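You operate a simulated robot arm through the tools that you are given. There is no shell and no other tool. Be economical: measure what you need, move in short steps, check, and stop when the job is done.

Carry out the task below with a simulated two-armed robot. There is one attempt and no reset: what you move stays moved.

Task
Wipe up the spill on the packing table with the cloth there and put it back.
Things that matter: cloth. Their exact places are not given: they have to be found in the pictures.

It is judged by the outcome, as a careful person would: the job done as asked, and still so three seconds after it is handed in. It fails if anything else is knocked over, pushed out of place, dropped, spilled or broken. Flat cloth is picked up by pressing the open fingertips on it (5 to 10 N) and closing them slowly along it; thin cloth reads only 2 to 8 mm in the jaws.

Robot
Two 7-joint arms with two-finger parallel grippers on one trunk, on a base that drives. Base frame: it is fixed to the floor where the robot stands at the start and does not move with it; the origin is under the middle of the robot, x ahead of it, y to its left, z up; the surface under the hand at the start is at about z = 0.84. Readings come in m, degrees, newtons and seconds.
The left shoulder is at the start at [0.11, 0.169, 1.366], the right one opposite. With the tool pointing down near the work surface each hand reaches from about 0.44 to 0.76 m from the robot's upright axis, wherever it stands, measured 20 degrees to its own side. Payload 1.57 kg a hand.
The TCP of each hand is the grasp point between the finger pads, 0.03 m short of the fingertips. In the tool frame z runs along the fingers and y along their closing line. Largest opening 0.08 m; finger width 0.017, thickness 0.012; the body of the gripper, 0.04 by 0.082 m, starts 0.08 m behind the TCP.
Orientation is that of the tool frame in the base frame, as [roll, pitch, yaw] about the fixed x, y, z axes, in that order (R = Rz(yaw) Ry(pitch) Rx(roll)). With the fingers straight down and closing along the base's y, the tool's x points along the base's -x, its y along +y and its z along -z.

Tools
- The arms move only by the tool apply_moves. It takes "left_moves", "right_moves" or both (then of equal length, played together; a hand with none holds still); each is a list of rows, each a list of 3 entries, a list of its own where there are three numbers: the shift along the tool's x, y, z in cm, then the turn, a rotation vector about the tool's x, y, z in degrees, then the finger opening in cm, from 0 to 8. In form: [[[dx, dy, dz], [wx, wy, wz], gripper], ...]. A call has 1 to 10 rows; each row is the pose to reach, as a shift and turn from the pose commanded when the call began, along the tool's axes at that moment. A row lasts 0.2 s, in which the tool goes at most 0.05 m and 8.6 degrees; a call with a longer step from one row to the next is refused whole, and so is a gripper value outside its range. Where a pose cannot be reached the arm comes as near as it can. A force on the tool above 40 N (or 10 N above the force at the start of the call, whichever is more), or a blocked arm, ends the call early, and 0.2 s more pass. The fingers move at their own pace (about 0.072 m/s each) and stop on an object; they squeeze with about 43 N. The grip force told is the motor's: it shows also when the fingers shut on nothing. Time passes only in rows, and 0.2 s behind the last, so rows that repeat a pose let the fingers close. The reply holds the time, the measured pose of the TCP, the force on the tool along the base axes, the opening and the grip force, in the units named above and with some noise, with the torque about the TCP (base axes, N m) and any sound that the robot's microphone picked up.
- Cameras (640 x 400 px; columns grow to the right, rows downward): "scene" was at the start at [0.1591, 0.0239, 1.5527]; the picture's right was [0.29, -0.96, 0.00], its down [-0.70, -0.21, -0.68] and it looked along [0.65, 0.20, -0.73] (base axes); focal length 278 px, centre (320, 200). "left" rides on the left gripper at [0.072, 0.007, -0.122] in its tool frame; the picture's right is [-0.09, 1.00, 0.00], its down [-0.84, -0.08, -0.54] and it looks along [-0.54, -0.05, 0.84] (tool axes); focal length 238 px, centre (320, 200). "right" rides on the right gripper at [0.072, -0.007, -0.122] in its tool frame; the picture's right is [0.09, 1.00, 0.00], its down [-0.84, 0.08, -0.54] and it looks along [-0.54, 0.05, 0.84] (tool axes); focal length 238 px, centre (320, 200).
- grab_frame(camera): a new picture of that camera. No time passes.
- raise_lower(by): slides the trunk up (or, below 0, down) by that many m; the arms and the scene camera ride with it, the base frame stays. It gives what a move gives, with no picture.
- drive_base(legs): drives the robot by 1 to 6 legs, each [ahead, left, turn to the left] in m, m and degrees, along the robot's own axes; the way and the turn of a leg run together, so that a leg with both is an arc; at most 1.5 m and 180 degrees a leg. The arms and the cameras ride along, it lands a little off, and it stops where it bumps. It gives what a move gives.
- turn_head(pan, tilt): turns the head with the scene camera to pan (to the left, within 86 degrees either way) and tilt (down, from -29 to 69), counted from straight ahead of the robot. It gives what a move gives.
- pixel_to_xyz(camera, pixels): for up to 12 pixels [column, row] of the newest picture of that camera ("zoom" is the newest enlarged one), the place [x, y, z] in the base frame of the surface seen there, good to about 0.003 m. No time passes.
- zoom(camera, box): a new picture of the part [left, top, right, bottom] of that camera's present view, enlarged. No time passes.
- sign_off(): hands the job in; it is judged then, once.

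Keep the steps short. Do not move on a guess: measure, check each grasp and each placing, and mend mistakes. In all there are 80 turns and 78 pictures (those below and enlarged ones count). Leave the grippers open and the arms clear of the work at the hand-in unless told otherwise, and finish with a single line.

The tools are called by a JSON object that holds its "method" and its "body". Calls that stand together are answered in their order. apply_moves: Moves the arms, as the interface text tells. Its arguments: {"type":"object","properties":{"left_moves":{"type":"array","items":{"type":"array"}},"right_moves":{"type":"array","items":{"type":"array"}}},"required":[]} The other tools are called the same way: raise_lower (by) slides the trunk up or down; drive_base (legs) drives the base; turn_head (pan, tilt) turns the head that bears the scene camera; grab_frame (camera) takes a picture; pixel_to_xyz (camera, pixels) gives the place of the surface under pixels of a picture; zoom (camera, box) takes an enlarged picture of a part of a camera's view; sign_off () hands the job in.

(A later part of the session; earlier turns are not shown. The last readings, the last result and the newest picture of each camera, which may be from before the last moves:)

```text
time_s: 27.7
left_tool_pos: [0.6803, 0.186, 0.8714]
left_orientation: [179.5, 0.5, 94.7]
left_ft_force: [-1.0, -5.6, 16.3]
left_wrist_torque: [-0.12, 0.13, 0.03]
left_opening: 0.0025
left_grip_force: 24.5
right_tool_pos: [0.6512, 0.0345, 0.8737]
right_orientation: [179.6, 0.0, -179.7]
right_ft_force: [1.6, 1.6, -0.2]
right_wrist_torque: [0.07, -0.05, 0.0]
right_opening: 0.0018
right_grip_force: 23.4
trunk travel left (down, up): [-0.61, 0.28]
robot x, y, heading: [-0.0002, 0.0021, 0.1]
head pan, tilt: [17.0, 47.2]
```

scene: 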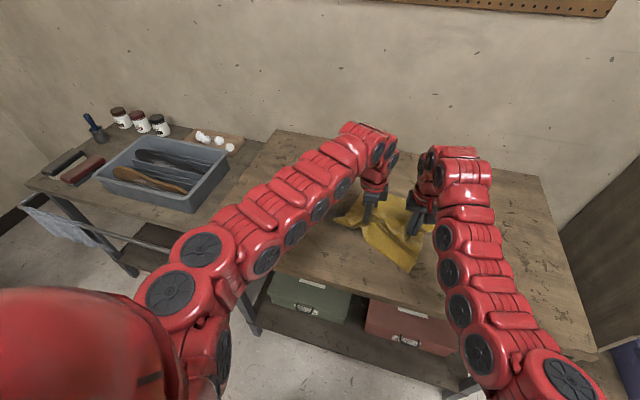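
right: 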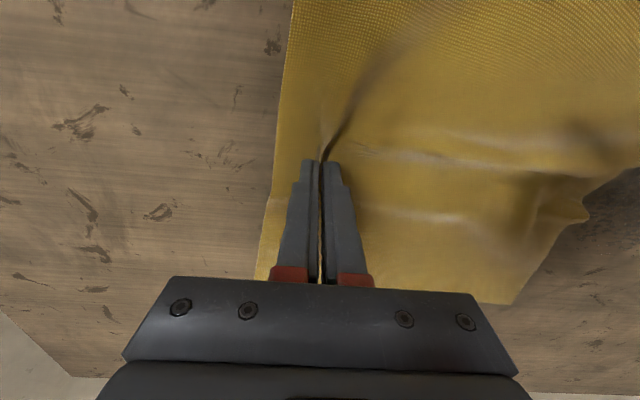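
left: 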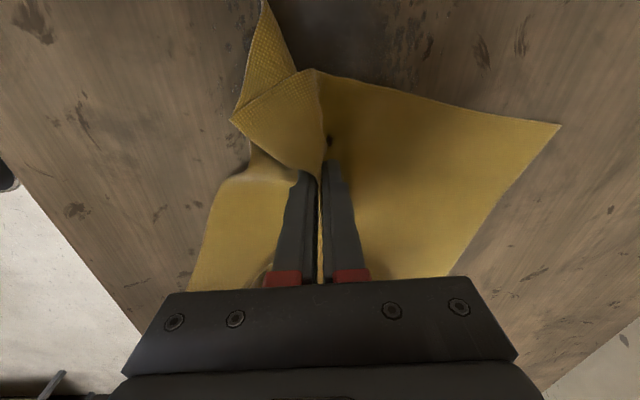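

The stroke ran at about 16 N with the cloth gripped. I'll come back along x ≈ 0.70 and then look at the mark.

{"method": "apply_moves", "body": {"left_moves": [[[-0.1, 1.7, 0], [0, 0, 0], 0], [[-2.5, 1.5, 0], [0, 0, 0], 0], [[-5, 1.3, 0], [0, 0, 0], 0], [[-7.5, 1.1, 0], [0, 0, 0], 0], [[-10, 0.9, 0], [0, 0, 0], 0], [[-12.5, 0.7, 0], [0, 0, 0], 0], [[-15, 0.5, 0], [0, 0, 0], 0], [[-17.5, 0.3, 0], [0, 0, 0], 0]], "right_moves": [[[0, 0, 0], [0, 0, 0], 0], [[0, -2.5, 0], [0, 0, 0], 0], [[0, -5, 0], [0, 0, 0], 0], [[0, -7.5, 0], [0, 0, 0], 0], [[0, -10, 0], [0, 0, 0], 0], [[0, -12.5, 0], [0, 0, 0], 0], [[0, -15, 0], [0, 0, 0], 0], [[0, -17.5, 0], [0, 0, 0], 0]]}}

{"method": "grab_frame", "body": {"camera": "left"}}

{"method": "zoom", "body": {"camera": "scene", "box": [240, 140, 500, 330]}}

```text
time_s: 29.5
left_tool_pos: [0.7002, 0.0119, 0.8699]
left_orientation: [179.3, 0.2, 94.8]
left_ft_force: [-6.0, -6.4, 12.4]
left_wrist_torque: [-0.11, 0.18, -0.07]
left_opening: 0.0028
left_grip_force: 24.4
right_tool_pos: [0.6518, -0.1436, 0.8723]
right_orientation: [179.5, 0.0, -179.6]
right_ft_force: [4.5, 9.6, -0.1]
right_wrist_torque: [0.31, -0.13, -0.05]
right_opening: 0.0022
right_grip_force: 24.2
trunk travel left (down, up): [-0.61, 0.28]
robot x, y, heading: [0.0014, -0.0015, 0.0]
head pan, tilt: [17.0, 47.2]
```

```text
46 pictures are left
```

left: 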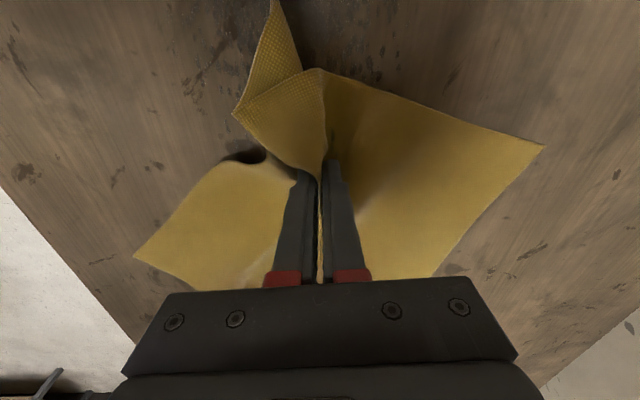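

```text
2.11 times, centred on (370, 235) of scene
```

zoom: 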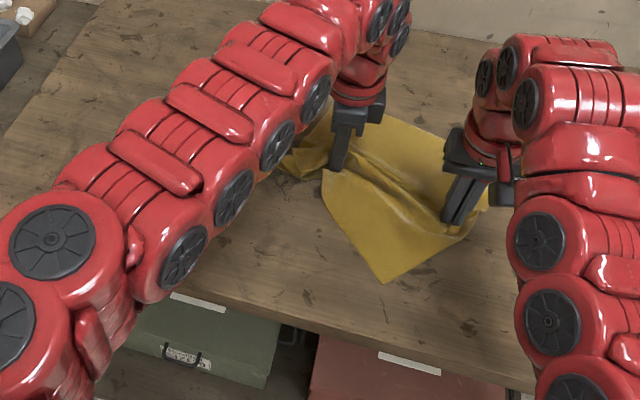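

The mark is hidden behind the arm. I'll keep wiping, going out along x ≈ 0.66 and back along x ≈ 0.64, with a bit more slack for the right hand.

{"method": "apply_moves", "body": {"left_moves": [[[2.2, -1.8, 0], [0, 0, 0], 0], [[4.8, -3.6, 0], [0, 0, 0], 0], [[7.3, -3.4, 0], [0, 0, 0], 0], [[9.8, -3.15, 0], [0, 0, 0], 0], [[12.3, -2.9, 0], [0, 0, 0], 0], [[14.8, -2.7, 0], [0, 0, 0], 0], [[17.3, -2.5, 0], [0, 0, 0], 0], [[17.45, -4.5, 0], [0, 0, 0], 0], [[14, -4.8, 0], [0, 0, 0], 0], [[10.5, -5.1, 0], [0, 0, 0], 0]], "right_moves": [[[0, 3.5, -0.1], [0, 0, 0], 0], [[0, 6, -0.1], [0, 0, 0], 0], [[0, 8.5, -0.1], [0, 0, 0], 0], [[0, 11, -0.1], [0, 0, 0], 0], [[0, 13.5, -0.1], [0, 0, 0], 0], [[0, 16, -0.1], [0, 0, 0], 0], [[0, 18, -0.1], [0, 0, 0], 0], [[0, 18, -0.1], [0, 0, 0], 0], [[0, 15, -0.1], [0, 0, 0], 0], [[0, 11.5, -0.1], [0, 0, 0], 0]]}}

```text
time_s: 31.3
left_tool_pos: [0.6534, 0.1714, 0.8709]
left_orientation: [178.5, 2.5, 94.0]
left_ft_force: [-9.0, 1.1, 38.2]
left_wrist_torque: [0.31, 0.59, 0.03]
left_opening: 0.0026
left_grip_force: 23.6
left hand out of reach, approached as far as the arm can: row 8, 9
right_tool_pos: [0.6502, 0.0322, 0.8736]
right_orientation: [179.7, 0.0, -179.6]
right_ft_force: [0.2, 0.4, -0.1]
right_wrist_torque: [-0.02, 0.02, -0.01]
right_opening: 0.0018
right_grip_force: 23.7
trunk travel left (down, up): [-0.61, 0.28]
robot x, y, heading: [0.0015, 0.0008, 0.0]
head pan, tilt: [17.0, 47.2]
stopped in row 9 (left hand): the force on the tool passed its limit at 79 N (the readings are from after the stop); the commanded pose is now the measured one
```

The left arm reached a limit there and pressed too hard. I'll ease up 2 mm, stroke back along x ≈ 0.65, and then lift the left hand clear to look.

{"method": "apply_moves", "body": {"left_moves": [[[0, 0.2, -0.2], [0, 0, 0], 0], [[-2.5, 0, -0.2], [0, 0, 0], 0], [[-5, -0.2, -0.15], [0, 0, 0], 0], [[-7.5, -0.4, -0.15], [0, 0, 0], 0], [[-10, -0.6, -0.15], [0, 0, 0], 0], [[-12.5, -0.8, -0.15], [0, 0, 0], 0], [[-15, -1, -0.15], [0, 0, 0], 0], [[-17, -1, -0.15], [0, 0, 0], 0]], "right_moves": [[[0, 0, 0], [0, 0, 0], 0], [[0, -2.5, 0], [0, 0, 0], 0], [[0, -5, 0], [0, 0, 0], 0], [[0, -7.5, 0], [0, 0, 0], 0], [[0, -10, 0], [0, 0, 0], 0], [[0, -12.5, 0], [0, 0, 0], 0], [[0, -15, 0], [0, 0, 0], 0], [[0, -17, 0], [0, 0, 0], 0]]}}

{"method": "grab_frame", "body": {"camera": "left"}}

{"method": "grab_frame", "body": {"camera": "scene"}}

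```text
time_s: 33.1
left_tool_pos: [0.6565, 0.0016, 0.8775]
left_orientation: [178.9, 2.6, 93.9]
left_ft_force: [0.1, 0.4, 0.2]
left_wrist_torque: [0.03, -0.01, -0.03]
left_opening: 0.0029
left_grip_force: 24.3
right_tool_pos: [0.6516, -0.1382, 0.8729]
right_orientation: [179.8, -0.1, -179.6]
right_ft_force: [-0.6, -0.2, -0.3]
right_wrist_torque: [0.01, 0.0, -0.01]
right_opening: 0.0018
right_grip_force: 23.2
trunk travel left (down, up): [-0.61, 0.28]
robot x, y, heading: [0.003, -0.0011, -0.0]
head pan, tilt: [17.0, 47.2]
```

```text
44 pictures are left
```

left: 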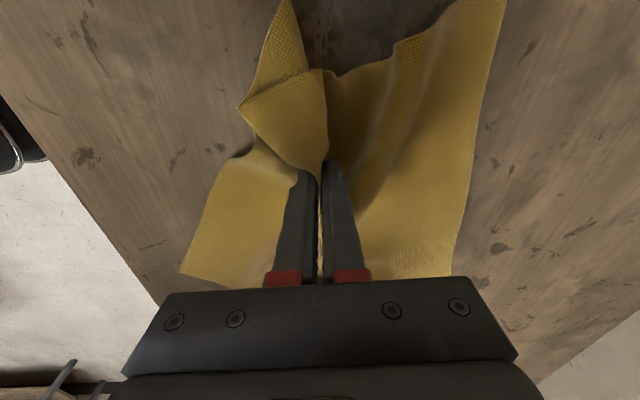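

```text
43 pictures are left
```

scene: 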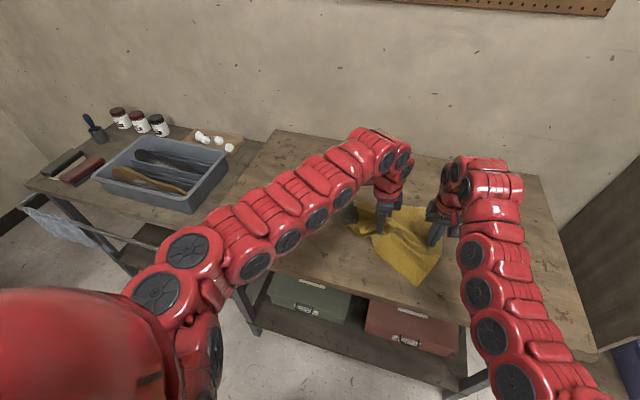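

I can't see the mark from here. I'll release the left hand, lift it and swing it left to view the table.

{"method": "apply_moves", "body": {"left_moves": [[[0, 0, 0], [0, 0, 0], 2], [[0, 0, 0], [0, 0, 0], 4], [[0, 0, -4], [0, 0, 0], 4], [[0, 0, -8], [0, 0, 0], 4], [[4.8, 0, -9], [0, 0, 0], 4], [[9.6, 0, -9], [0, 0, 0], 4], [[14.4, 0, -9], [0, 0, 0], 4], [[19.2, 0, -9], [0, 0, 0], 4], [[24, 0, -9], [0, 0, 0], 4], [[28.8, 0, -9], [0, 0, 0], 4]]}}

{"method": "zoom", "body": {"camera": "scene", "box": [240, 140, 500, 330]}}

```text
time_s: 35.3
left_tool_pos: [0.6338, 0.2943, 0.9502]
left_orientation: [178.9, 2.6, 93.8]
left_ft_force: [0.5, 0.4, -0.1]
left_wrist_torque: [-0.02, 0.02, -0.02]
left_opening: 0.04
left_grip_force: 0.2
left hand out of reach, approached as far as the arm can: row 8
right_tool_pos: [0.6517, -0.1366, 0.8722]
right_orientation: [179.8, -0.2, -179.7]
right_ft_force: [0.2, 0.1, 0.3]
right_wrist_torque: [-0.04, 0.0, 0.01]
right_opening: 0.0018
right_grip_force: 24.0
trunk travel left (down, up): [-0.61, 0.28]
robot x, y, heading: [0.0016, -0.0005, 0.3]
head pan, tilt: [17.0, 47.2]
```

```text
2.11 times, centred on (370, 235) of scene
```

zoom: 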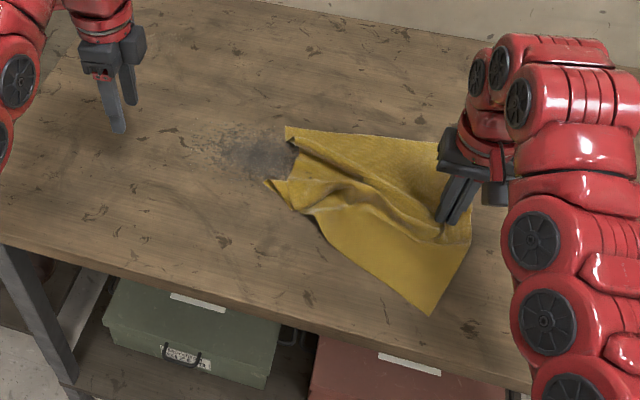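

{"method": "zoom", "body": {"camera": "scene", "box": [300, 190, 400, 252]}}

{"method": "grab_frame", "body": {"camera": "left"}}

{"method": "grab_frame", "body": {"camera": "right"}}

```text
6.40 times, centred on (350, 221) of scene
```

zoom: 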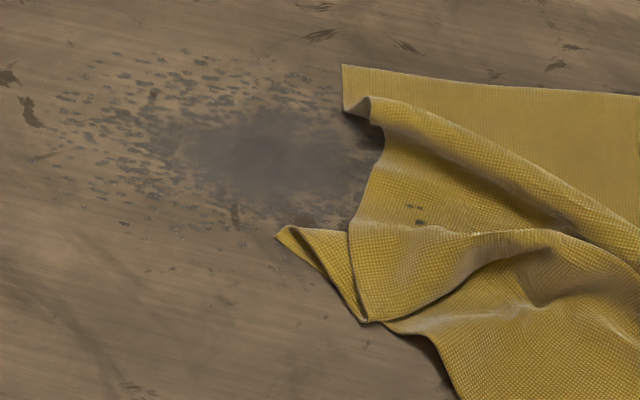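

```text
40 pictures are left
```

left: 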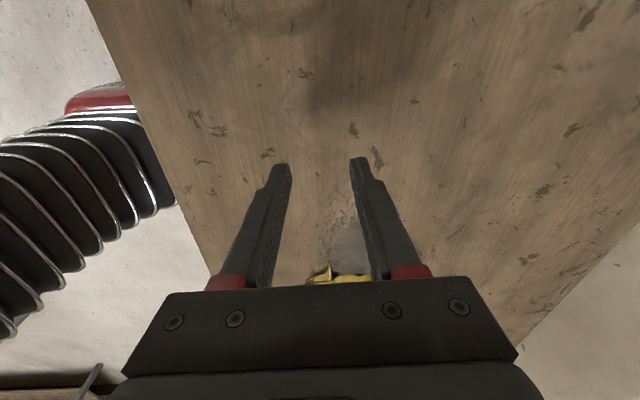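

```text
39 pictures are left
```

right: 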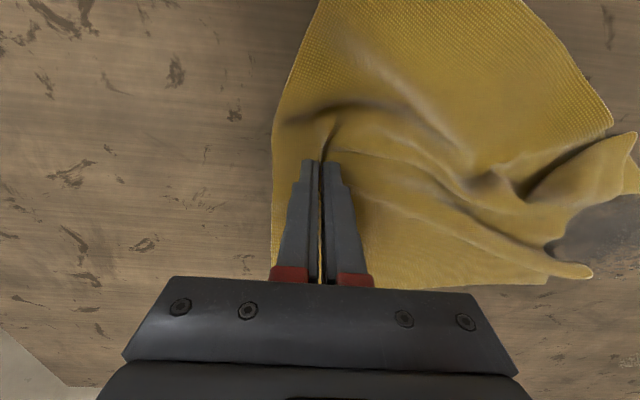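

Dark flecks show on the cloth near (415,212) in the zoom. I'll look closer, because they may show how the cloth is picking up the spill.

{"method": "zoom", "body": {"camera": "scene", "box": [345, 205, 395, 236]}}

{"method": "zoom", "body": {"camera": "right", "box": [420, 60, 640, 300]}}

```text
12.80 times, centred on (370, 220) of scene
```

zoom: 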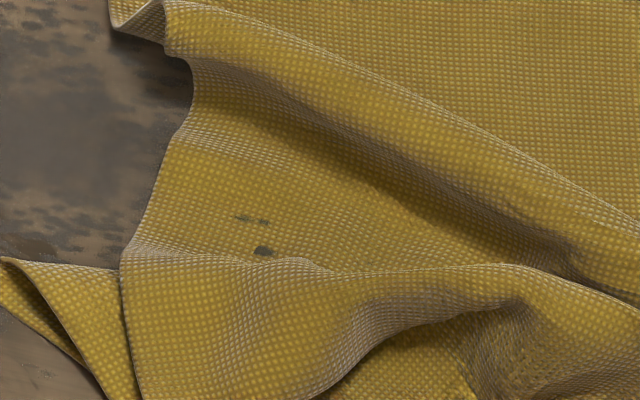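

```text
1.67 times, centred on (530, 180) of right
```

zoom: 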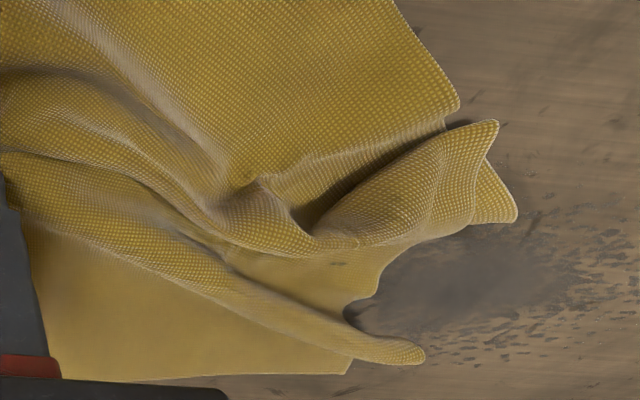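

The flecks are just the mark showing through where thin cloth lies over it. So wiping so far has been weak. I'll take a thick pinch with the left hand back at its normal yaw, where its camera can see the spill, and rub harder on one line as a test. First I'll measure the cloth's folds.

{"method": "pixel_to_xyz", "body": {"camera": "zoom", "pixels": [[498, 122], [515, 218], [424, 358], [345, 320], [370, 290], [458, 105], [395, 5], [300, 240], [250, 195], [200, 180], [270, 280], [420, 190]]}}

{"method": "apply_moves", "body": {"left_moves": [[[-2, 0.3, 0], [0, 0, -8.5], 7], [[-4, 0.6, 0], [0, 0, -17], 7], [[-6, 0.9, 0], [0, 0, -25.5], 7], [[-8, 1.2, 0], [0, 0, -34], 7], [[-10, 1.5, 0], [0, 0, -42.5], 7], [[-12, 1.8, 0], [0, 0, -51], 7], [[-14, 2.1, 0], [0, 0, -59.5], 7], [[-16, 2.3, 0], [0, 0, -68], 7], [[-18, 2.3, 0], [0, 0, -76.5], 7], [[-20, 2.3, 0], [0, 0, -85], 7]]}}

{"method": "grab_frame", "body": {"camera": "left"}}

```text
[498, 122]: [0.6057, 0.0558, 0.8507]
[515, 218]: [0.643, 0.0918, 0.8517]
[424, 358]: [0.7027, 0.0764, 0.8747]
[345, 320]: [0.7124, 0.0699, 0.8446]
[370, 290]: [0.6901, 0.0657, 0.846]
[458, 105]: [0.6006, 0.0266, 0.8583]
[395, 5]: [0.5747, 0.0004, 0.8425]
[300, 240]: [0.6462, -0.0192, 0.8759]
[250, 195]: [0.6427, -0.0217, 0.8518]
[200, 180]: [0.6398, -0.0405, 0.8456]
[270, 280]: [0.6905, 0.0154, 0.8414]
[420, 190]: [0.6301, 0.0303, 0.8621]
```

```text
time_s: 37.5
left_tool_pos: [0.6712, 0.0948, 0.962]
left_orientation: [-177.5, 1.2, 179.1]
left_ft_force: [-0.6, 0.0, 0.0]
left_wrist_torque: [0.05, -0.04, 0.01]
left_opening: 0.0699
left_grip_force: 0.0
right_tool_pos: [0.652, -0.138, 0.8728]
right_orientation: [179.8, -0.2, -179.7]
right_ft_force: [-0.5, -0.4, 0.6]
right_wrist_torque: [0.02, 0.02, 0.0]
right_opening: 0.0018
right_grip_force: 23.3
trunk travel left (down, up): [-0.61, 0.28]
robot x, y, heading: [-0.0021, 0.0022, -0.0]
head pan, tilt: [17.0, 47.2]
```

```text
36 pictures are left
```

left: 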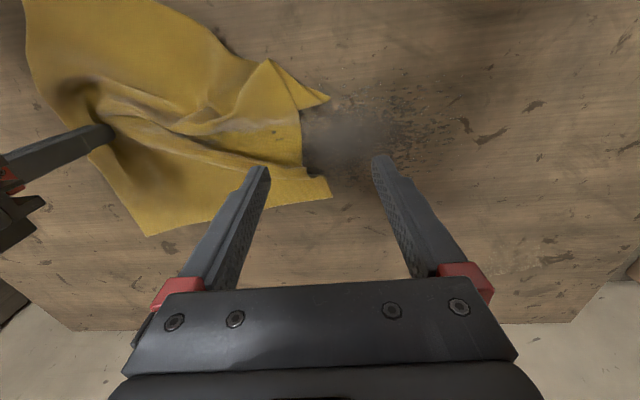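

The left hand is back at its normal yaw and the spill is visible at (350,140). I'll level the tilt and move over the cloth to y ≈ 0.025, then go down to just above the table.

{"method": "apply_moves", "body": {"left_moves": [[[0, -3.5, 0], [-1.2, 0.6, 0], 7], [[0, -7, 1], [-2.5, 1.2, 0], 7], [[0, -7, 4], [-2.5, 1.2, 0], 7], [[0, -7, 6.5], [-2.5, 1.2, 0], 7], [[0, -7, 8], [-2.5, 1.2, 0], 7], [[0, -7, 8.6], [-2.5, 1.2, 0], 7], [[0, -7, 8.8], [-2.5, 1.2, 0], 7]]}}

{"method": "grab_frame", "body": {"camera": "left"}}

```text
time_s: 39.1
left_tool_pos: [0.6713, 0.0203, 0.8798]
left_orientation: [180.0, 0.1, 178.9]
left_ft_force: [0.4, -0.8, 0.3]
left_wrist_torque: [0.03, 0.0, 0.02]
left_opening: 0.0699
left_grip_force: 0.1
right_tool_pos: [0.6516, -0.1365, 0.8723]
right_orientation: [179.9, -0.3, -179.6]
right_ft_force: [0.0, -0.4, -0.6]
right_wrist_torque: [-0.02, -0.03, 0.01]
right_opening: 0.0021
right_grip_force: 23.4
trunk travel left (down, up): [-0.61, 0.28]
robot x, y, heading: [0.002, 0.0023, -0.2]
head pan, tilt: [17.0, 47.2]
```

```text
35 pictures are left
```

left: 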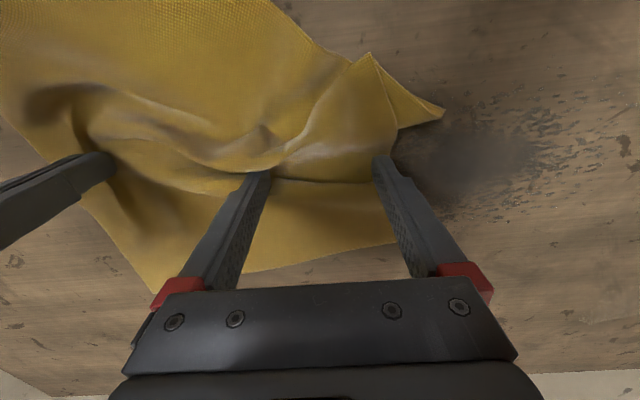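

The cloth is under both fingers, but the outer one is at the edge. I'll shift 1.5 cm inward and 1 cm nearer, then press and close.

{"method": "apply_moves", "body": {"left_moves": [[[0.7, -1.5, 0], [0, 0, 0], 7], [[0.7, -1.5, 0.6], [0, 0, 0], 7], [[0.7, -1.5, 0.8], [0, 0, 0], 7], [[0.7, -1.5, 0.85], [0, 0, 0], 6], [[0.7, -1.5, 0.85], [0, 0, 0], 5], [[0.7, -1.5, 0.85], [0, 0, 0], 4], [[0.7, -1.5, 0.85], [0, 0, 0], 3], [[0.7, -1.5, 0.85], [0, 0, 0], 1.5], [[0.7, -1.5, 0.85], [0, 0, 0], 0], [[0.7, -1.5, 0.85], [0, 0, 0], 0]], "right_moves": [[[0, 0, 0], [0, 0, 0], 0], [[0, 0, 0], [0, 0, 0], 0], [[0, 0, 0], [0, 0, 0], 0], [[0, 0.3, 0], [0, 0, 0], 0], [[0, 0.6, 0], [0, 0, 0], 0], [[0, 0.9, 0], [0, 0, 0], 0], [[0, 1.2, 0], [0, 0, 0], 0], [[0, 1.5, 0], [0, 0, 0], 0], [[0, 1.5, 0], [0, 0, 0], 0], [[0, 1.5, 0], [0, 0, 0], 0]]}}

{"method": "grab_frame", "body": {"camera": "left"}}

```text
time_s: 41.3
left_tool_pos: [0.6626, 0.0046, 0.8705]
left_orientation: [-180.0, 0.3, 178.8]
left_ft_force: [-0.1, -11.8, 29.2]
left_wrist_torque: [-0.52, -0.09, -0.05]
left_opening: 0.0066
left_grip_force: 26.7
right_tool_pos: [0.6501, -0.1231, 0.8738]
right_orientation: [179.8, -0.1, -179.6]
right_ft_force: [1.5, 7.6, 0.4]
right_wrist_torque: [0.23, -0.04, 0.01]
right_opening: 0.0022
right_grip_force: 23.9
trunk travel left (down, up): [-0.61, 0.28]
robot x, y, heading: [0.0025, -0.0003, -0.0]
head pan, tilt: [17.0, 47.2]
```

```text
34 pictures are left
```

left: 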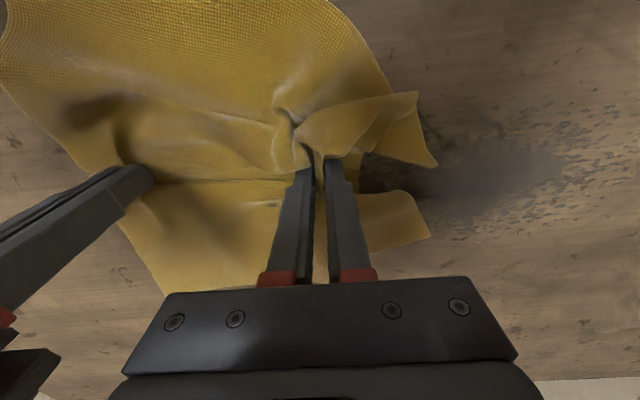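

This is a thick 6.6 mm grip. I'll let go with the right hand and raise it clear, so the left can rub freely.

{"method": "apply_moves", "body": {"right_moves": [[[0, 0, 0], [0, 0, 0], 1.5], [[0, 0, 0], [0, 0, 0], 3], [[0, 0, -3], [0, 0, 0], 4], [[0, -3, -7], [0, 0, 0], 4], [[0, -7, -9], [0, 0, 0], 4], [[0, -11, -9], [0, 0, 0], 4], [[0, -14, -9], [0, 0, 0], 4]], "left_moves": [[[0, 0, -0.1], [0, 0, 0], 0], [[0, 0, -0.1], [0, 0, 0], 0], [[0, 0, -0.1], [0, 0, 0], 0], [[0, 0, -0.1], [0, 0, 0], 0], [[0, 0, -0.1], [0, 0, 0], 0], [[-0.5, 1.5, -0.12], [0, 0, 0], 0], [[-1, 3, -0.12], [0, 0, 0], 0]]}}

```text
time_s: 42.9
left_tool_pos: [0.6727, 0.0352, 0.8721]
left_orientation: [179.9, 0.0, 179.0]
left_ft_force: [-1.3, -1.2, 8.7]
left_wrist_torque: [-0.17, -0.05, -0.02]
left_opening: 0.0056
left_grip_force: 25.9
right_tool_pos: [0.6564, -0.2659, 0.9613]
right_orientation: [179.7, -0.2, -179.7]
right_ft_force: [0.2, 0.6, 0.0]
right_wrist_torque: [0.0, -0.01, 0.02]
right_opening: 0.0402
right_grip_force: 0.0
trunk travel left (down, up): [-0.61, 0.28]
robot x, y, heading: [-0.0021, -0.0039, 0.0]
head pan, tilt: [17.0, 47.2]
```

The left hand is pressing at 9 N with a 5.6 mm grip. I'll rub forward and back on the line x ≈ 0.685, then look.

{"method": "apply_moves", "body": {"left_moves": [[[-1, 3, 0.02], [0, 0, 0], 0], [[-1, 6, 0.02], [0, 0, 0], 0], [[-1, 9, 0.02], [0, 0, 0], 0], [[-1, 12, 0.02], [0, 0, 0], 0], [[-1, 15, 0.02], [0, 0, 0], 0], [[-1.5, 12, 0.02], [0, 0, 0], 0], [[-1.5, 9, 0.02], [0, 0, 0], 0], [[-1.5, 6, 0.02], [0, 0, 0], 0], [[-1.5, 3, 0.02], [0, 0, 0], 0], [[-1.5, 0, 0.02], [0, 0, 0], 0]]}}

{"method": "grab_frame", "body": {"camera": "left"}}

```text
time_s: 45.1
left_tool_pos: [0.6898, 0.0347, 0.8714]
left_orientation: [179.9, 0.0, 179.0]
left_ft_force: [-0.5, 0.4, 1.0]
left_wrist_torque: [-0.01, 0.01, 0.0]
left_opening: 0.0057
left_grip_force: 25.8
right_tool_pos: [0.6565, -0.2639, 0.9608]
right_orientation: [179.7, -0.1, -179.7]
right_ft_force: [-0.4, 0.2, 0.3]
right_wrist_torque: [0.01, -0.02, 0.01]
right_opening: 0.04
right_grip_force: 0.1
trunk travel left (down, up): [-0.61, 0.28]
robot x, y, heading: [0.001, -0.0009, 0.2]
head pan, tilt: [17.0, 47.2]
```

```text
33 pictures are left
```

left: 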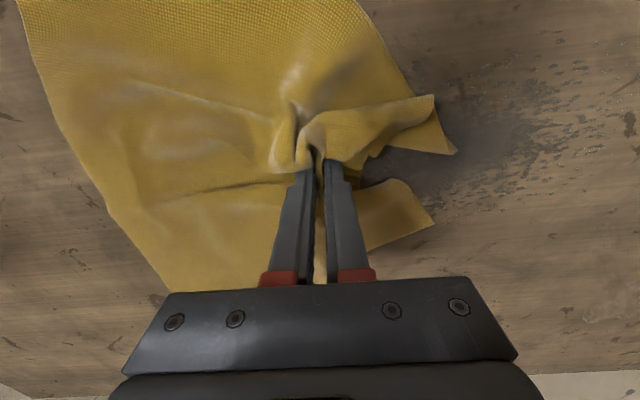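

This is the same pose as at t = 17 s, so I'll take the same zoom for a direct comparison.

{"method": "zoom", "body": {"camera": "left", "box": [280, 20, 640, 245]}}

```text
1.78 times, centred on (460, 132) of left
```

zoom: 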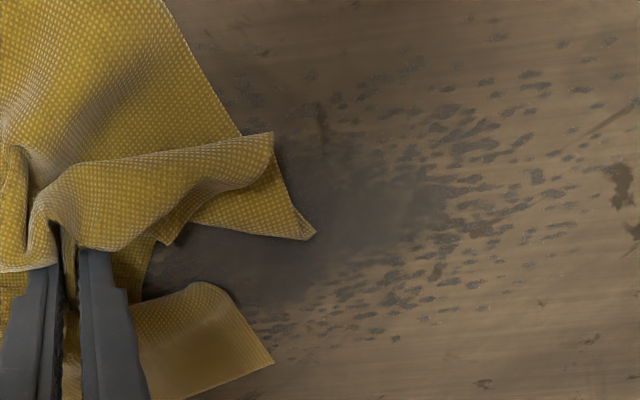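

The mark is slightly fainter than at t = 17 s, so pressed strokes do work and it needs more of them. I'll press about 1 mm deeper and zigzag across the whole mark.

{"method": "apply_moves", "body": {"left_moves": [[[0, 2.5, 0.1], [0, 0, 0], 0], [[0, 6.5, 0.1], [0, 0, 0], 0], [[0, 10.5, 0.1], [0, 0, 0], 0], [[0, 14.5, 0.1], [0, 0, 0], 0], [[-2, 14.5, 0.1], [0, 0, 0], 0], [[-2, 10.5, 0.1], [0, 0, 0], 0], [[-2, 6.5, 0.1], [0, 0, 0], 0], [[-2, 2.5, 0.1], [0, 0, 0], 0], [[1.2, 2.5, 0.1], [0, 0, 0], 0], [[1.2, 6.5, 0.1], [0, 0, 0], 0]]}}

```text
time_s: 47.1
left_tool_pos: [0.6954, 0.057, 0.8723]
left_orientation: [180.0, 0.5, 178.7]
left_ft_force: [-1.5, -1.3, 9.5]
left_wrist_torque: [-0.04, 0.08, 0.02]
left_opening: 0.0056
left_grip_force: 25.6
right_tool_pos: [0.657, -0.2645, 0.9605]
right_orientation: [179.8, -0.1, -179.7]
right_ft_force: [0.2, 0.3, 0.1]
right_wrist_torque: [-0.01, 0.02, 0.0]
right_opening: 0.0401
right_grip_force: 0.1
trunk travel left (down, up): [-0.61, 0.28]
robot x, y, heading: [-0.0008, -0.0003, 0.0]
head pan, tilt: [17.0, 47.2]
stopped in row 9 (left hand): the force on the tool passed its limit at 48 N (the readings are from after the stop); the commanded pose is now the measured one
```

I'll keep rubbing on the nearer half, at x ≈ 0.67 and 0.65.

{"method": "apply_moves", "body": {"left_moves": [[[2.3, 0, 0], [0, 0, 0], 0], [[2.3, 4, 0], [0, 0, 0], 0], [[2.3, 8, 0], [0, 0, 0], 0], [[2.3, 12, 0], [0, 0, 0], 0], [[4.2, 12, 0], [0, 0, 0], 0], [[4.2, 8, 0], [0, 0, 0], 0], [[4.2, 4, 0], [0, 0, 0], 0], [[4.2, 0, 0], [0, 0, 0], 0], [[4.2, -2.5, 0], [0, 0, 0], 0]]}}

{"method": "grab_frame", "body": {"camera": "left"}}

```text
time_s: 49.1
left_tool_pos: [0.6537, 0.0304, 0.8698]
left_orientation: [179.9, 0.8, 178.8]
left_ft_force: [0.0, 3.3, 17.1]
left_wrist_torque: [0.1, 0.1, -0.03]
left_opening: 0.0054
left_grip_force: 26.0
right_tool_pos: [0.6562, -0.2639, 0.9623]
right_orientation: [179.8, -0.1, -179.6]
right_ft_force: [0.2, 0.5, -0.1]
right_wrist_torque: [0.02, 0.0, 0.0]
right_opening: 0.04
right_grip_force: 0.1
trunk travel left (down, up): [-0.61, 0.28]
robot x, y, heading: [-0.0003, 0.0002, 0.1]
head pan, tilt: [17.0, 47.2]
```

```text
31 pictures are left
```

left: 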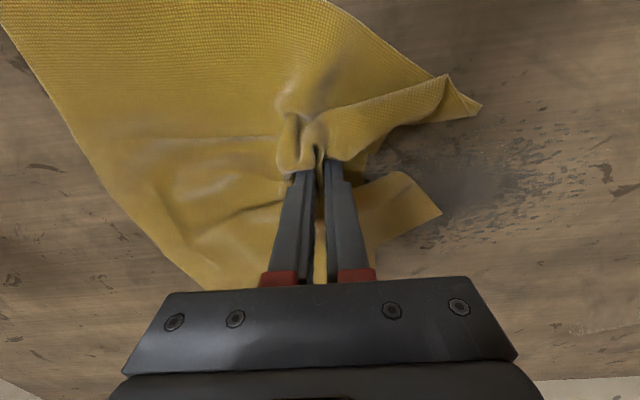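

It is fading visibly, so I'll continue, this time over the far and middle bands.

{"method": "apply_moves", "body": {"left_moves": [[[-1, 3, 0], [0, 0, 0], 0], [[-1, 7.5, 0], [0, 0, 0], 0], [[-1, 12, 0], [0, 0, 0], 0], [[-1, 16, 0], [0, 0, 0], 0], [[-3, 13, 0], [0, 0, 0], 0], [[-3, 8.5, 0], [0, 0, 0], 0], [[-3, 4, 0], [0, 0, 0], 0], [[-5, 7, 0], [0, 0, 0], 0], [[-5, 11.5, 0], [0, 0, 0], 0], [[-5, 15.5, 0], [0, 0, 0], 0]]}}

```text
time_s: 51.3
left_tool_pos: [0.7048, 0.1861, 0.8719]
left_orientation: [179.9, 0.5, 178.7]
left_ft_force: [0.6, -1.6, 9.7]
left_wrist_torque: [-0.11, 0.01, -0.02]
left_opening: 0.003
left_grip_force: 24.1
right_tool_pos: [0.6562, -0.2646, 0.9616]
right_orientation: [179.8, -0.1, -179.6]
right_ft_force: [-1.0, 0.7, 0.0]
right_wrist_torque: [-0.01, 0.0, 0.01]
right_opening: 0.0397
right_grip_force: 0.1
trunk travel left (down, up): [-0.61, 0.28]
robot x, y, heading: [0.0032, 0.0007, -0.1]
head pan, tilt: [17.0, 47.2]
```

{"method": "apply_moves", "body": {"left_moves": [[[-0.5, -4, 0], [0, 0, 0], 0], [[-0.5, -8.5, 0], [0, 0, 0], 0], [[-0.5, -13, 0], [0, 0, 0], 0], [[1.5, -9, 0], [0, 0, 0], 0], [[1.5, -4.5, 0], [0, 0, 0], 0], [[2.5, 0, 0], [0, 0, 0], 0], [[3.5, -4, 0], [0, 0, 0], 0], [[3.5, -8.5, 0], [0, 0, 0], 0], [[3.5, -13, 0], [0, 0, 0], 0], [[3.5, -15.5, 0], [0, 0, 0], 0]]}}

{"method": "grab_frame", "body": {"camera": "left"}}

```text
time_s: 53.5
left_tool_pos: [0.6672, 0.0298, 0.8718]
left_orientation: [179.8, 0.6, 178.8]
left_ft_force: [0.1, 0.5, -1.5]
left_wrist_torque: [0.03, -0.01, 0.01]
left_opening: 0.0029
left_grip_force: 24.0
right_tool_pos: [0.6572, -0.2635, 0.9604]
right_orientation: [179.7, -0.2, -179.6]
right_ft_force: [-0.1, 0.3, -0.2]
right_wrist_torque: [0.01, 0.01, 0.02]
right_opening: 0.0398
right_grip_force: 0.1
trunk travel left (down, up): [-0.61, 0.28]
robot x, y, heading: [-0.0019, -0.0011, 0.2]
head pan, tilt: [17.0, 47.2]
```

```text
30 pictures are left
```

left: 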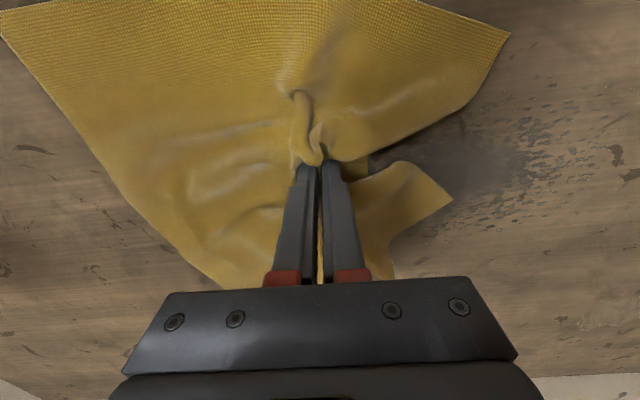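

{"method": "zoom", "body": {"camera": "left", "box": [340, 60, 640, 248]}}

{"method": "pixel_to_xyz", "body": {"camera": "left", "pixels": [[450, 150], [500, 150], [540, 130], [580, 140], [520, 190], [440, 220], [510, 110]]}}

```text
2.13 times, centred on (490, 154) of left
```

zoom: 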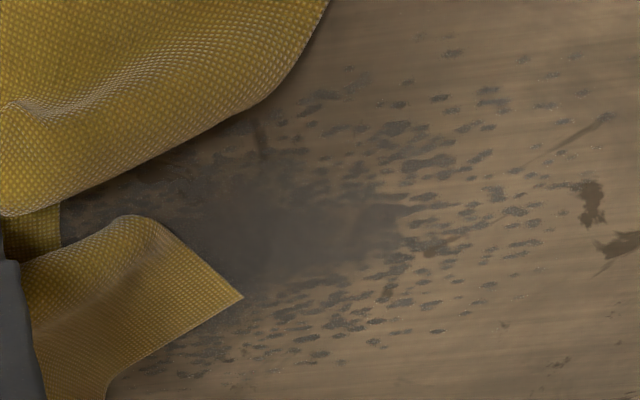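

```text
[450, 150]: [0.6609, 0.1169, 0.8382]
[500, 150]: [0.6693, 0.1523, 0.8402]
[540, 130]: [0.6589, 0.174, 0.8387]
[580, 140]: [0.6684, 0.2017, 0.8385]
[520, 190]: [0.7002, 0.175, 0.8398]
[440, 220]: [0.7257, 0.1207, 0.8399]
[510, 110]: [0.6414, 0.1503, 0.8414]
```

The flecks look as crisp as before, so I doubt this mark is coming off, or that it is the spill at all. There is also a pale smear near (590,322) in the left view. I'll inspect that and the rest of the table before rubbing any more.

{"method": "zoom", "body": {"camera": "left", "box": [500, 240, 640, 360]}}

{"method": "pixel_to_xyz", "body": {"camera": "left", "pixels": [[590, 322], [460, 255]]}}

{"method": "zoom", "body": {"camera": "scene", "box": [180, 120, 600, 380]}}

{"method": "zoom", "body": {"camera": "right", "box": [0, 0, 640, 300]}}

```text
3.33 times, centred on (570, 300) of left
```

zoom: 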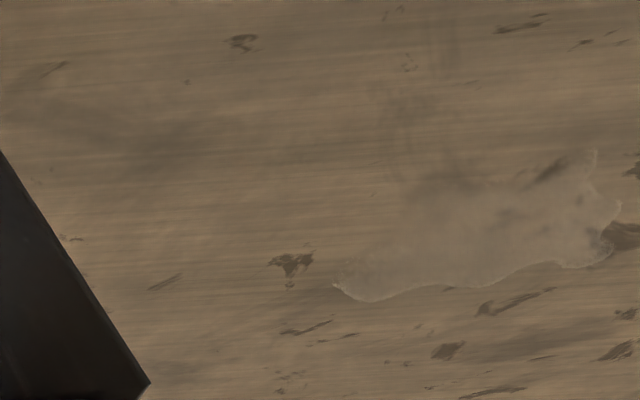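

```text
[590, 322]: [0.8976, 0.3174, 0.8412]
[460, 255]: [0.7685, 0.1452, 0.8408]
```

```text
1.52 times, centred on (390, 250) of scene
```

zoom: 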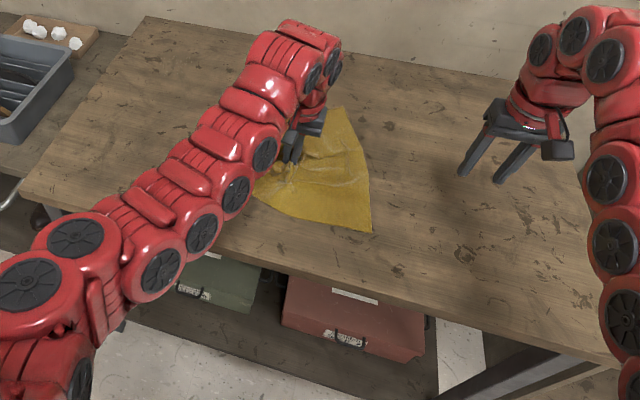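

```text
1.00 times, centred on (320, 150) of right (not enlarged: the box is as wide or as high as the picture)
```

zoom: 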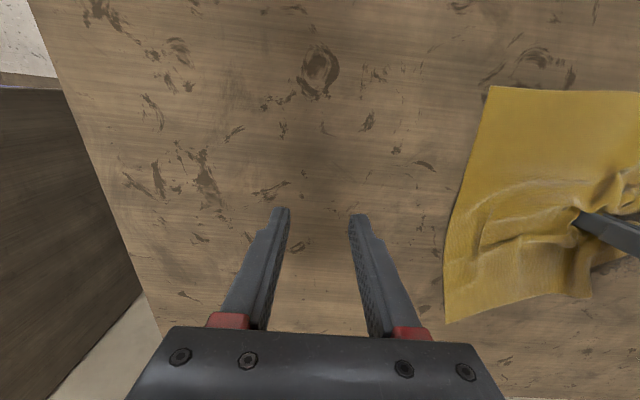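

The real spill is a clear puddle with a bright rim, near (0.90, 0.32) on the same table. The dark mark is only an old stain. The puddle is out of reach from where the robot stands, so the base has to move.

I'll lift the cloth clear with the left hand, then look down to see how much floor there is between the robot and the table.

{"method": "apply_moves", "body": {"left_moves": [[[0, 0, -4], [0, 0, 0], 0], [[0, 0, -8], [0, 0, 0], 0], [[0, 0, -12], [0, 0, 0], 0], [[0, 0, -16], [0, 0, 0], 0], [[0, 0, -20], [0, 0, 0], 0]], "right_moves": [[[0, 0, -4], [0, 0, 0], 4], [[0, 0, -8], [0, 0, 0], 4], [[0, 0, -12], [0, 0, 0], 4], [[0, 0, -12], [0, 0, 0], 4], [[0, 0, -12], [0, 0, 0], 4]]}}

{"method": "turn_head", "body": {"pan": 0, "tilt": 69}}

{"method": "grab_frame", "body": {"camera": "scene"}}

{"method": "grab_frame", "body": {"camera": "left"}}

```text
time_s: 54.7
left_tool_pos: [0.67, 0.0334, 1.0611]
left_orientation: [179.9, 0.4, 178.8]
left_ft_force: [-0.1, -0.1, -0.5]
left_wrist_torque: [-0.02, 0.0, 0.02]
left_opening: 0.0025
left_grip_force: 23.9
left hand out of reach, approached as far as the arm can: row 5
right_tool_pos: [0.6686, -0.2663, 1.0538]
right_orientation: [179.7, 0.0, -179.6]
right_ft_force: [0.5, -0.3, 0.1]
right_wrist_torque: [0.0, 0.01, 0.01]
right_opening: 0.0397
right_grip_force: 0.1
right hand out of reach, approached as far as the arm can: row 3, 4, 5
trunk travel left (down, up): [-0.61, 0.28]
robot x, y, heading: [-0.0004, 0.002, 0.1]
head pan, tilt: [17.0, 47.2]
```

```text
time_s: 55.5
left_tool_pos: [0.6719, 0.0328, 1.061]
left_orientation: [179.9, 0.6, 178.8]
left_ft_force: [0.8, -1.0, -0.1]
left_wrist_torque: [-0.01, -0.03, 0.01]
left_opening: 0.0032
left_grip_force: 24.3
right_tool_pos: [0.6671, -0.2668, 1.0543]
right_orientation: [179.7, 0.0, -179.7]
right_ft_force: [-0.5, 0.7, -0.1]
right_wrist_torque: [-0.01, 0.01, 0.01]
right_opening: 0.04
right_grip_force: 0.1
trunk travel left (down, up): [-0.61, 0.28]
robot x, y, heading: [-0.0039, 0.0027, 0.0]
head pan, tilt: [0.0, 68.8]
```

```text
25 pictures are left
```

scene: 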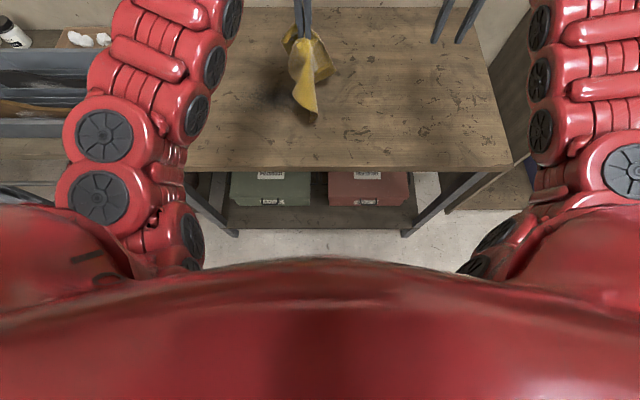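

```text
24 pictures are left
```

left: 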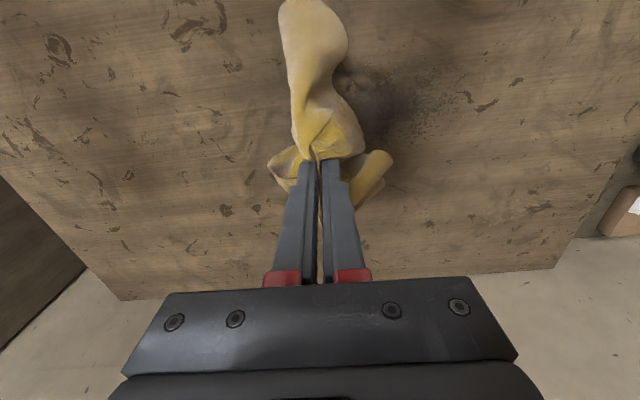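

The cloth is held and hanging. I'll measure the table's front edge, the shelf front, and the nearest floor visible past the robot's body.

{"method": "pixel_to_xyz", "body": {"camera": "scene", "pixels": [[320, 165], [320, 205], [320, 222], [320, 255], [320, 290], [320, 350], [186, 168], [510, 163], [235, 235], [225, 60]]}}

{"method": "zoom", "body": {"camera": "left", "box": [360, 140, 640, 300]}}

```text
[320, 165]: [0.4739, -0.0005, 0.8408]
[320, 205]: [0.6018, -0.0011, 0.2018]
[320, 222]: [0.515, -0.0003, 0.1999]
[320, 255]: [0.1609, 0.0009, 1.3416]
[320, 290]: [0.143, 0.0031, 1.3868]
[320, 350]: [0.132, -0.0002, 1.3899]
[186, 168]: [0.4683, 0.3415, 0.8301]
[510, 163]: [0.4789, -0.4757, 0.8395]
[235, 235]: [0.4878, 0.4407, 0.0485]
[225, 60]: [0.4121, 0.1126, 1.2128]
```

```text
2.29 times, centred on (500, 220) of left
```

zoom: 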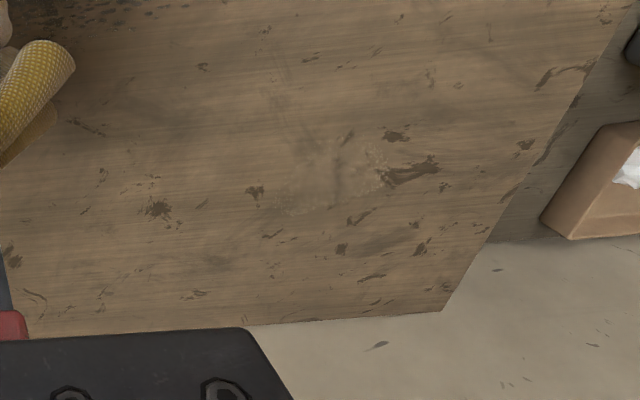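

The puddle shows in the zoom around (330,180). I'll measure its outline.

{"method": "pixel_to_xyz", "body": {"camera": "zoom", "pixels": [[330, 180], [275, 205], [385, 180], [340, 140], [320, 215], [290, 170], [375, 150], [440, 311]]}}

```text
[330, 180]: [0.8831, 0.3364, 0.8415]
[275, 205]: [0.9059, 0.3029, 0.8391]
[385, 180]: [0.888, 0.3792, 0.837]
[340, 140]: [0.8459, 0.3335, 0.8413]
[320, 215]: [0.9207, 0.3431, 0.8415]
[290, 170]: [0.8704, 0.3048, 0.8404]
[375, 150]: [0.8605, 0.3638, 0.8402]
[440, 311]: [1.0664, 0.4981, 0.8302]
```

The puddle is about 8 cm across, centred near (0.883, 0.34). I'll drive 10 cm left and 10 cm ahead first; the front of the robot's body is still 0.3 m from the table edge.

{"method": "drive_base", "body": {"legs": [[0.0, 0.12, 0], [0.1, 0, 0]]}}

```text
time_s: 57.5
left_tool_pos: [0.7736, 0.1515, 1.0612]
left_orientation: [179.9, 0.4, 178.5]
left_ft_force: [0.4, -0.2, 0.3]
left_wrist_torque: [-0.02, 0.0, 0.0]
left_opening: 0.003
left_grip_force: 23.9
right_tool_pos: [0.7695, -0.1463, 1.0541]
right_orientation: [179.7, -0.2, -179.9]
right_ft_force: [0.0, 0.2, 0.3]
right_wrist_torque: [0.01, 0.02, -0.01]
right_opening: 0.0399
right_grip_force: 0.1
trunk travel left (down, up): [-0.61, 0.28]
robot x, y, heading: [0.0989, 0.1178, 0.1]
head pan, tilt: [0.0, 68.8]
```

There was no bump, so I'll drive another 10 cm ahead.

{"method": "drive_base", "body": {"legs": [[0.1, 0, 0]]}}

{"method": "turn_head", "body": {"pan": 17, "tilt": 55}}

{"method": "grab_frame", "body": {"camera": "scene"}}

```text
time_s: 58.7
left_tool_pos: [0.8743, 0.1519, 1.0607]
left_orientation: [179.9, 0.4, 178.5]
left_ft_force: [-0.1, -0.5, -0.7]
left_wrist_torque: [0.02, 0.0, 0.0]
left_opening: 0.0027
left_grip_force: 23.7
right_tool_pos: [0.8688, -0.1478, 1.0534]
right_orientation: [179.7, -0.2, -179.8]
right_ft_force: [0.7, -0.1, -0.5]
right_wrist_torque: [0.01, 0.01, 0.02]
right_opening: 0.0399
right_grip_force: 0.0
trunk travel left (down, up): [-0.61, 0.28]
robot x, y, heading: [0.2023, 0.1192, -0.0]
head pan, tilt: [0.0, 68.8]
```

```text
time_s: 59.5
left_tool_pos: [0.8741, 0.1516, 1.0623]
left_orientation: [179.9, 0.4, 178.4]
left_ft_force: [-0.4, -0.2, -0.1]
left_wrist_torque: [-0.02, -0.01, 0.02]
left_opening: 0.003
left_grip_force: 24.1
right_tool_pos: [0.8683, -0.1493, 1.0549]
right_orientation: [179.7, -0.1, -180.0]
right_ft_force: [-0.2, -0.1, -0.4]
right_wrist_torque: [-0.02, -0.05, -0.02]
right_opening: 0.04
right_grip_force: 0.1
trunk travel left (down, up): [-0.61, 0.28]
robot x, y, heading: [0.2008, 0.1213, -0.3]
head pan, tilt: [17.0, 55.0]
```

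```text
22 pictures are left
```

scene: 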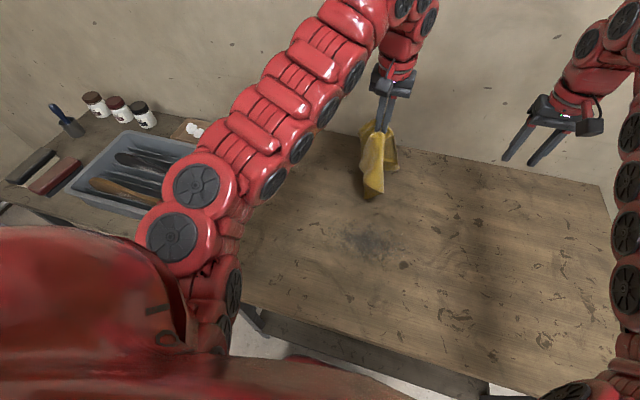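

The robot now stands at (0.20, 0.12), so the puddle is 0.72 m away at 18° left, within reach. I'll move the left hand over it and lower the hanging cloth onto it.

{"method": "apply_moves", "body": {"left_moves": [[[0, 4.7, 0], [0, 0, 0], 0], [[-0.2, 9.4, 2], [0, 0, 0], 0], [[-0.5, 14.1, 4], [0, 0, 0], 0], [[-0.8, 18.5, 6], [0, 0, 0], 0], [[-0.8, 18.5, 10], [0, 0, 0], 0], [[-0.8, 18.5, 13], [0, 0, 0], 0], [[-0.8, 18.5, 16], [0, 0, 0], 0]]}}

{"method": "grab_frame", "body": {"camera": "left"}}

```text
refused: row 2 steps farther than a row can; nothing moved
```

```text
21 pictures are left
```

left: 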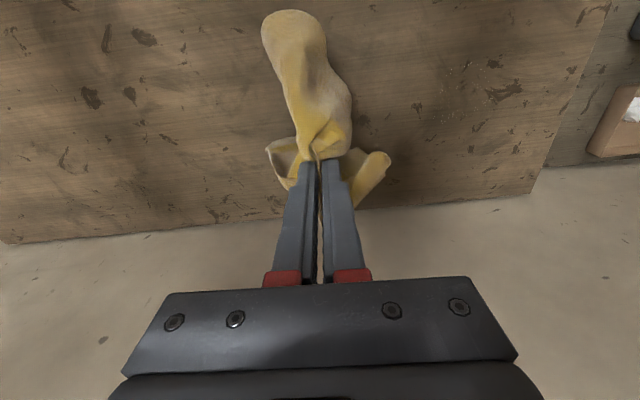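

One row was too long, so nothing moved. I'll use smaller steps.

{"method": "apply_moves", "body": {"left_moves": [[[0, 4, 0], [0, 0, 0], 0], [[-0.2, 8, 1.5], [0, 0, 0], 0], [[-0.4, 12, 3], [0, 0, 0], 0], [[-0.6, 16, 4.5], [0, 0, 0], 0], [[-0.6, 18.8, 6], [0, 0, 0], 0], [[-0.6, 18.8, 10], [0, 0, 0], 0], [[-0.6, 18.8, 13], [0, 0, 0], 0], [[-0.6, 18.8, 15.5], [0, 0, 0], 0]]}}

{"method": "grab_frame", "body": {"camera": "left"}}

```text
time_s: 61.3
left_tool_pos: [0.8858, 0.3418, 0.9045]
left_orientation: [179.9, 0.5, 178.5]
left_ft_force: [0.0, 0.1, 0.1]
left_wrist_torque: [-0.03, -0.03, -0.01]
left_opening: 0.0027
left_grip_force: 24.3
right_tool_pos: [0.8696, -0.1485, 1.054]
right_orientation: [179.6, -0.1, -179.9]
right_ft_force: [0.3, 0.6, 0.2]
right_wrist_torque: [-0.03, 0.02, -0.01]
right_opening: 0.0401
right_grip_force: 0.1
trunk travel left (down, up): [-0.61, 0.28]
robot x, y, heading: [0.208, 0.1224, -0.1]
head pan, tilt: [17.0, 55.0]
```

```text
20 pictures are left
```

left: 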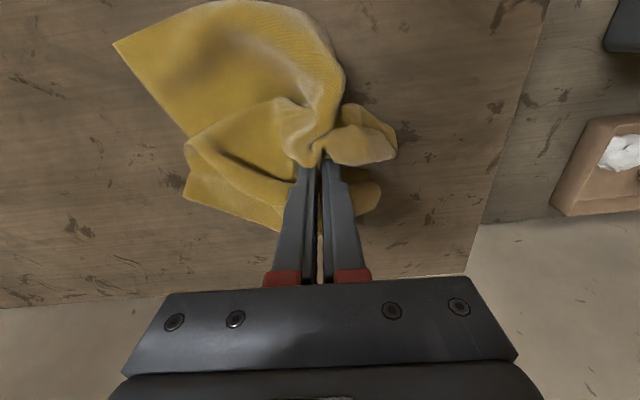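

The cloth is resting on the puddle. I'll lower to light contact and start with small strokes.

{"method": "apply_moves", "body": {"left_moves": [[[0, 0, 1.5], [0, 0, 0], 0], [[0, 0, 2.7], [0, 0, 0], 0], [[0, 0, 3.2], [0, 0, 0], 0], [[0, 0, 3.3], [0, 0, 0], 0], [[0, 0, 3.4], [0, 0, 0], 0]]}}

```text
time_s: 62.5
left_tool_pos: [0.8868, 0.3398, 0.8733]
left_orientation: [179.8, 0.8, 178.5]
left_ft_force: [4.9, 0.8, 20.8]
left_wrist_torque: [-0.03, -0.26, 0.03]
left_opening: 0.0027
left_grip_force: 24.5
right_tool_pos: [0.867, -0.1491, 1.0548]
right_orientation: [179.7, 0.0, -179.9]
right_ft_force: [-0.7, 0.6, 0.0]
right_wrist_torque: [0.0, 0.02, 0.01]
right_opening: 0.0399
right_grip_force: 0.0
trunk travel left (down, up): [-0.61, 0.28]
robot x, y, heading: [0.2049, 0.1225, 0.0]
head pan, tilt: [17.0, 55.0]
```

The hand presses at 21 N through the cloth. I'll ease up slightly and zigzag over the puddle.

{"method": "apply_moves", "body": {"left_moves": [[[0, 2.5, -0.1], [0, 0, 0], 0], [[0, 5, -0.1], [0, 0, 0], 0], [[1.5, 5, -0.1], [0, 0, 0], 0], [[1.5, 2, -0.1], [0, 0, 0], 0], [[1.5, -1, -0.1], [0, 0, 0], 0], [[1.5, -4.5, -0.1], [0, 0, 0], 0], [[3, -4.5, -0.1], [0, 0, 0], 0], [[3, -1, -0.1], [0, 0, 0], 0], [[3, 2, -0.1], [0, 0, 0], 0], [[3, 5, -0.1], [0, 0, 0], 0]]}}

```text
time_s: 64.7
left_tool_pos: [0.8562, 0.3922, 0.8722]
left_orientation: [179.8, 0.5, 178.5]
left_ft_force: [-1.0, -0.5, 0.8]
left_wrist_torque: [-0.06, 0.02, 0.03]
left_opening: 0.0029
left_grip_force: 24.4
right_tool_pos: [0.8681, -0.1462, 1.0548]
right_orientation: [179.8, -0.2, -179.9]
right_ft_force: [-0.3, 0.6, 0.6]
right_wrist_torque: [-0.03, 0.03, -0.02]
right_opening: 0.0401
right_grip_force: 0.0
trunk travel left (down, up): [-0.61, 0.28]
robot x, y, heading: [0.2038, 0.12, -0.3]
head pan, tilt: [17.0, 55.0]
```

The contact is light at 1 N. I'll press 0.8 mm deeper and work from the near side to the far side.

{"method": "apply_moves", "body": {"left_moves": [[[1.5, 0, 0.08], [0, 0, 0], 0], [[1.5, -3.5, 0.08], [0, 0, 0], 0], [[1.5, -7, 0.08], [0, 0, 0], 0], [[1.5, -10.5, 0.08], [0, 0, 0], 0], [[-1, -10.5, 0.08], [0, 0, 0], 0], [[-1, -7, 0.08], [0, 0, 0], 0], [[-1, -3.5, 0.08], [0, 0, 0], 0], [[-1, 0, 0.08], [0, 0, 0], 0], [[-3, 0, 0.08], [0, 0, 0], 0], [[-3, -3.5, 0.08], [0, 0, 0], 0]]}}

```text
time_s: 66.9
left_tool_pos: [0.8894, 0.3566, 0.8735]
left_orientation: [179.9, 0.4, 178.5]
left_ft_force: [-0.1, 0.1, -0.1]
left_wrist_torque: [0.03, -0.03, 0.01]
left_opening: 0.0031
left_grip_force: 24.2
left hand out of reach, approached as far as the arm can: row 3, 4
right_tool_pos: [0.8688, -0.1494, 1.0545]
right_orientation: [179.8, -0.2, -179.9]
right_ft_force: [1.0, 0.0, -0.2]
right_wrist_torque: [0.0, 0.01, 0.02]
right_opening: 0.0401
right_grip_force: 0.0
trunk travel left (down, up): [-0.61, 0.28]
robot x, y, heading: [0.2021, 0.1214, 0.1]
head pan, tilt: [17.0, 55.0]
```

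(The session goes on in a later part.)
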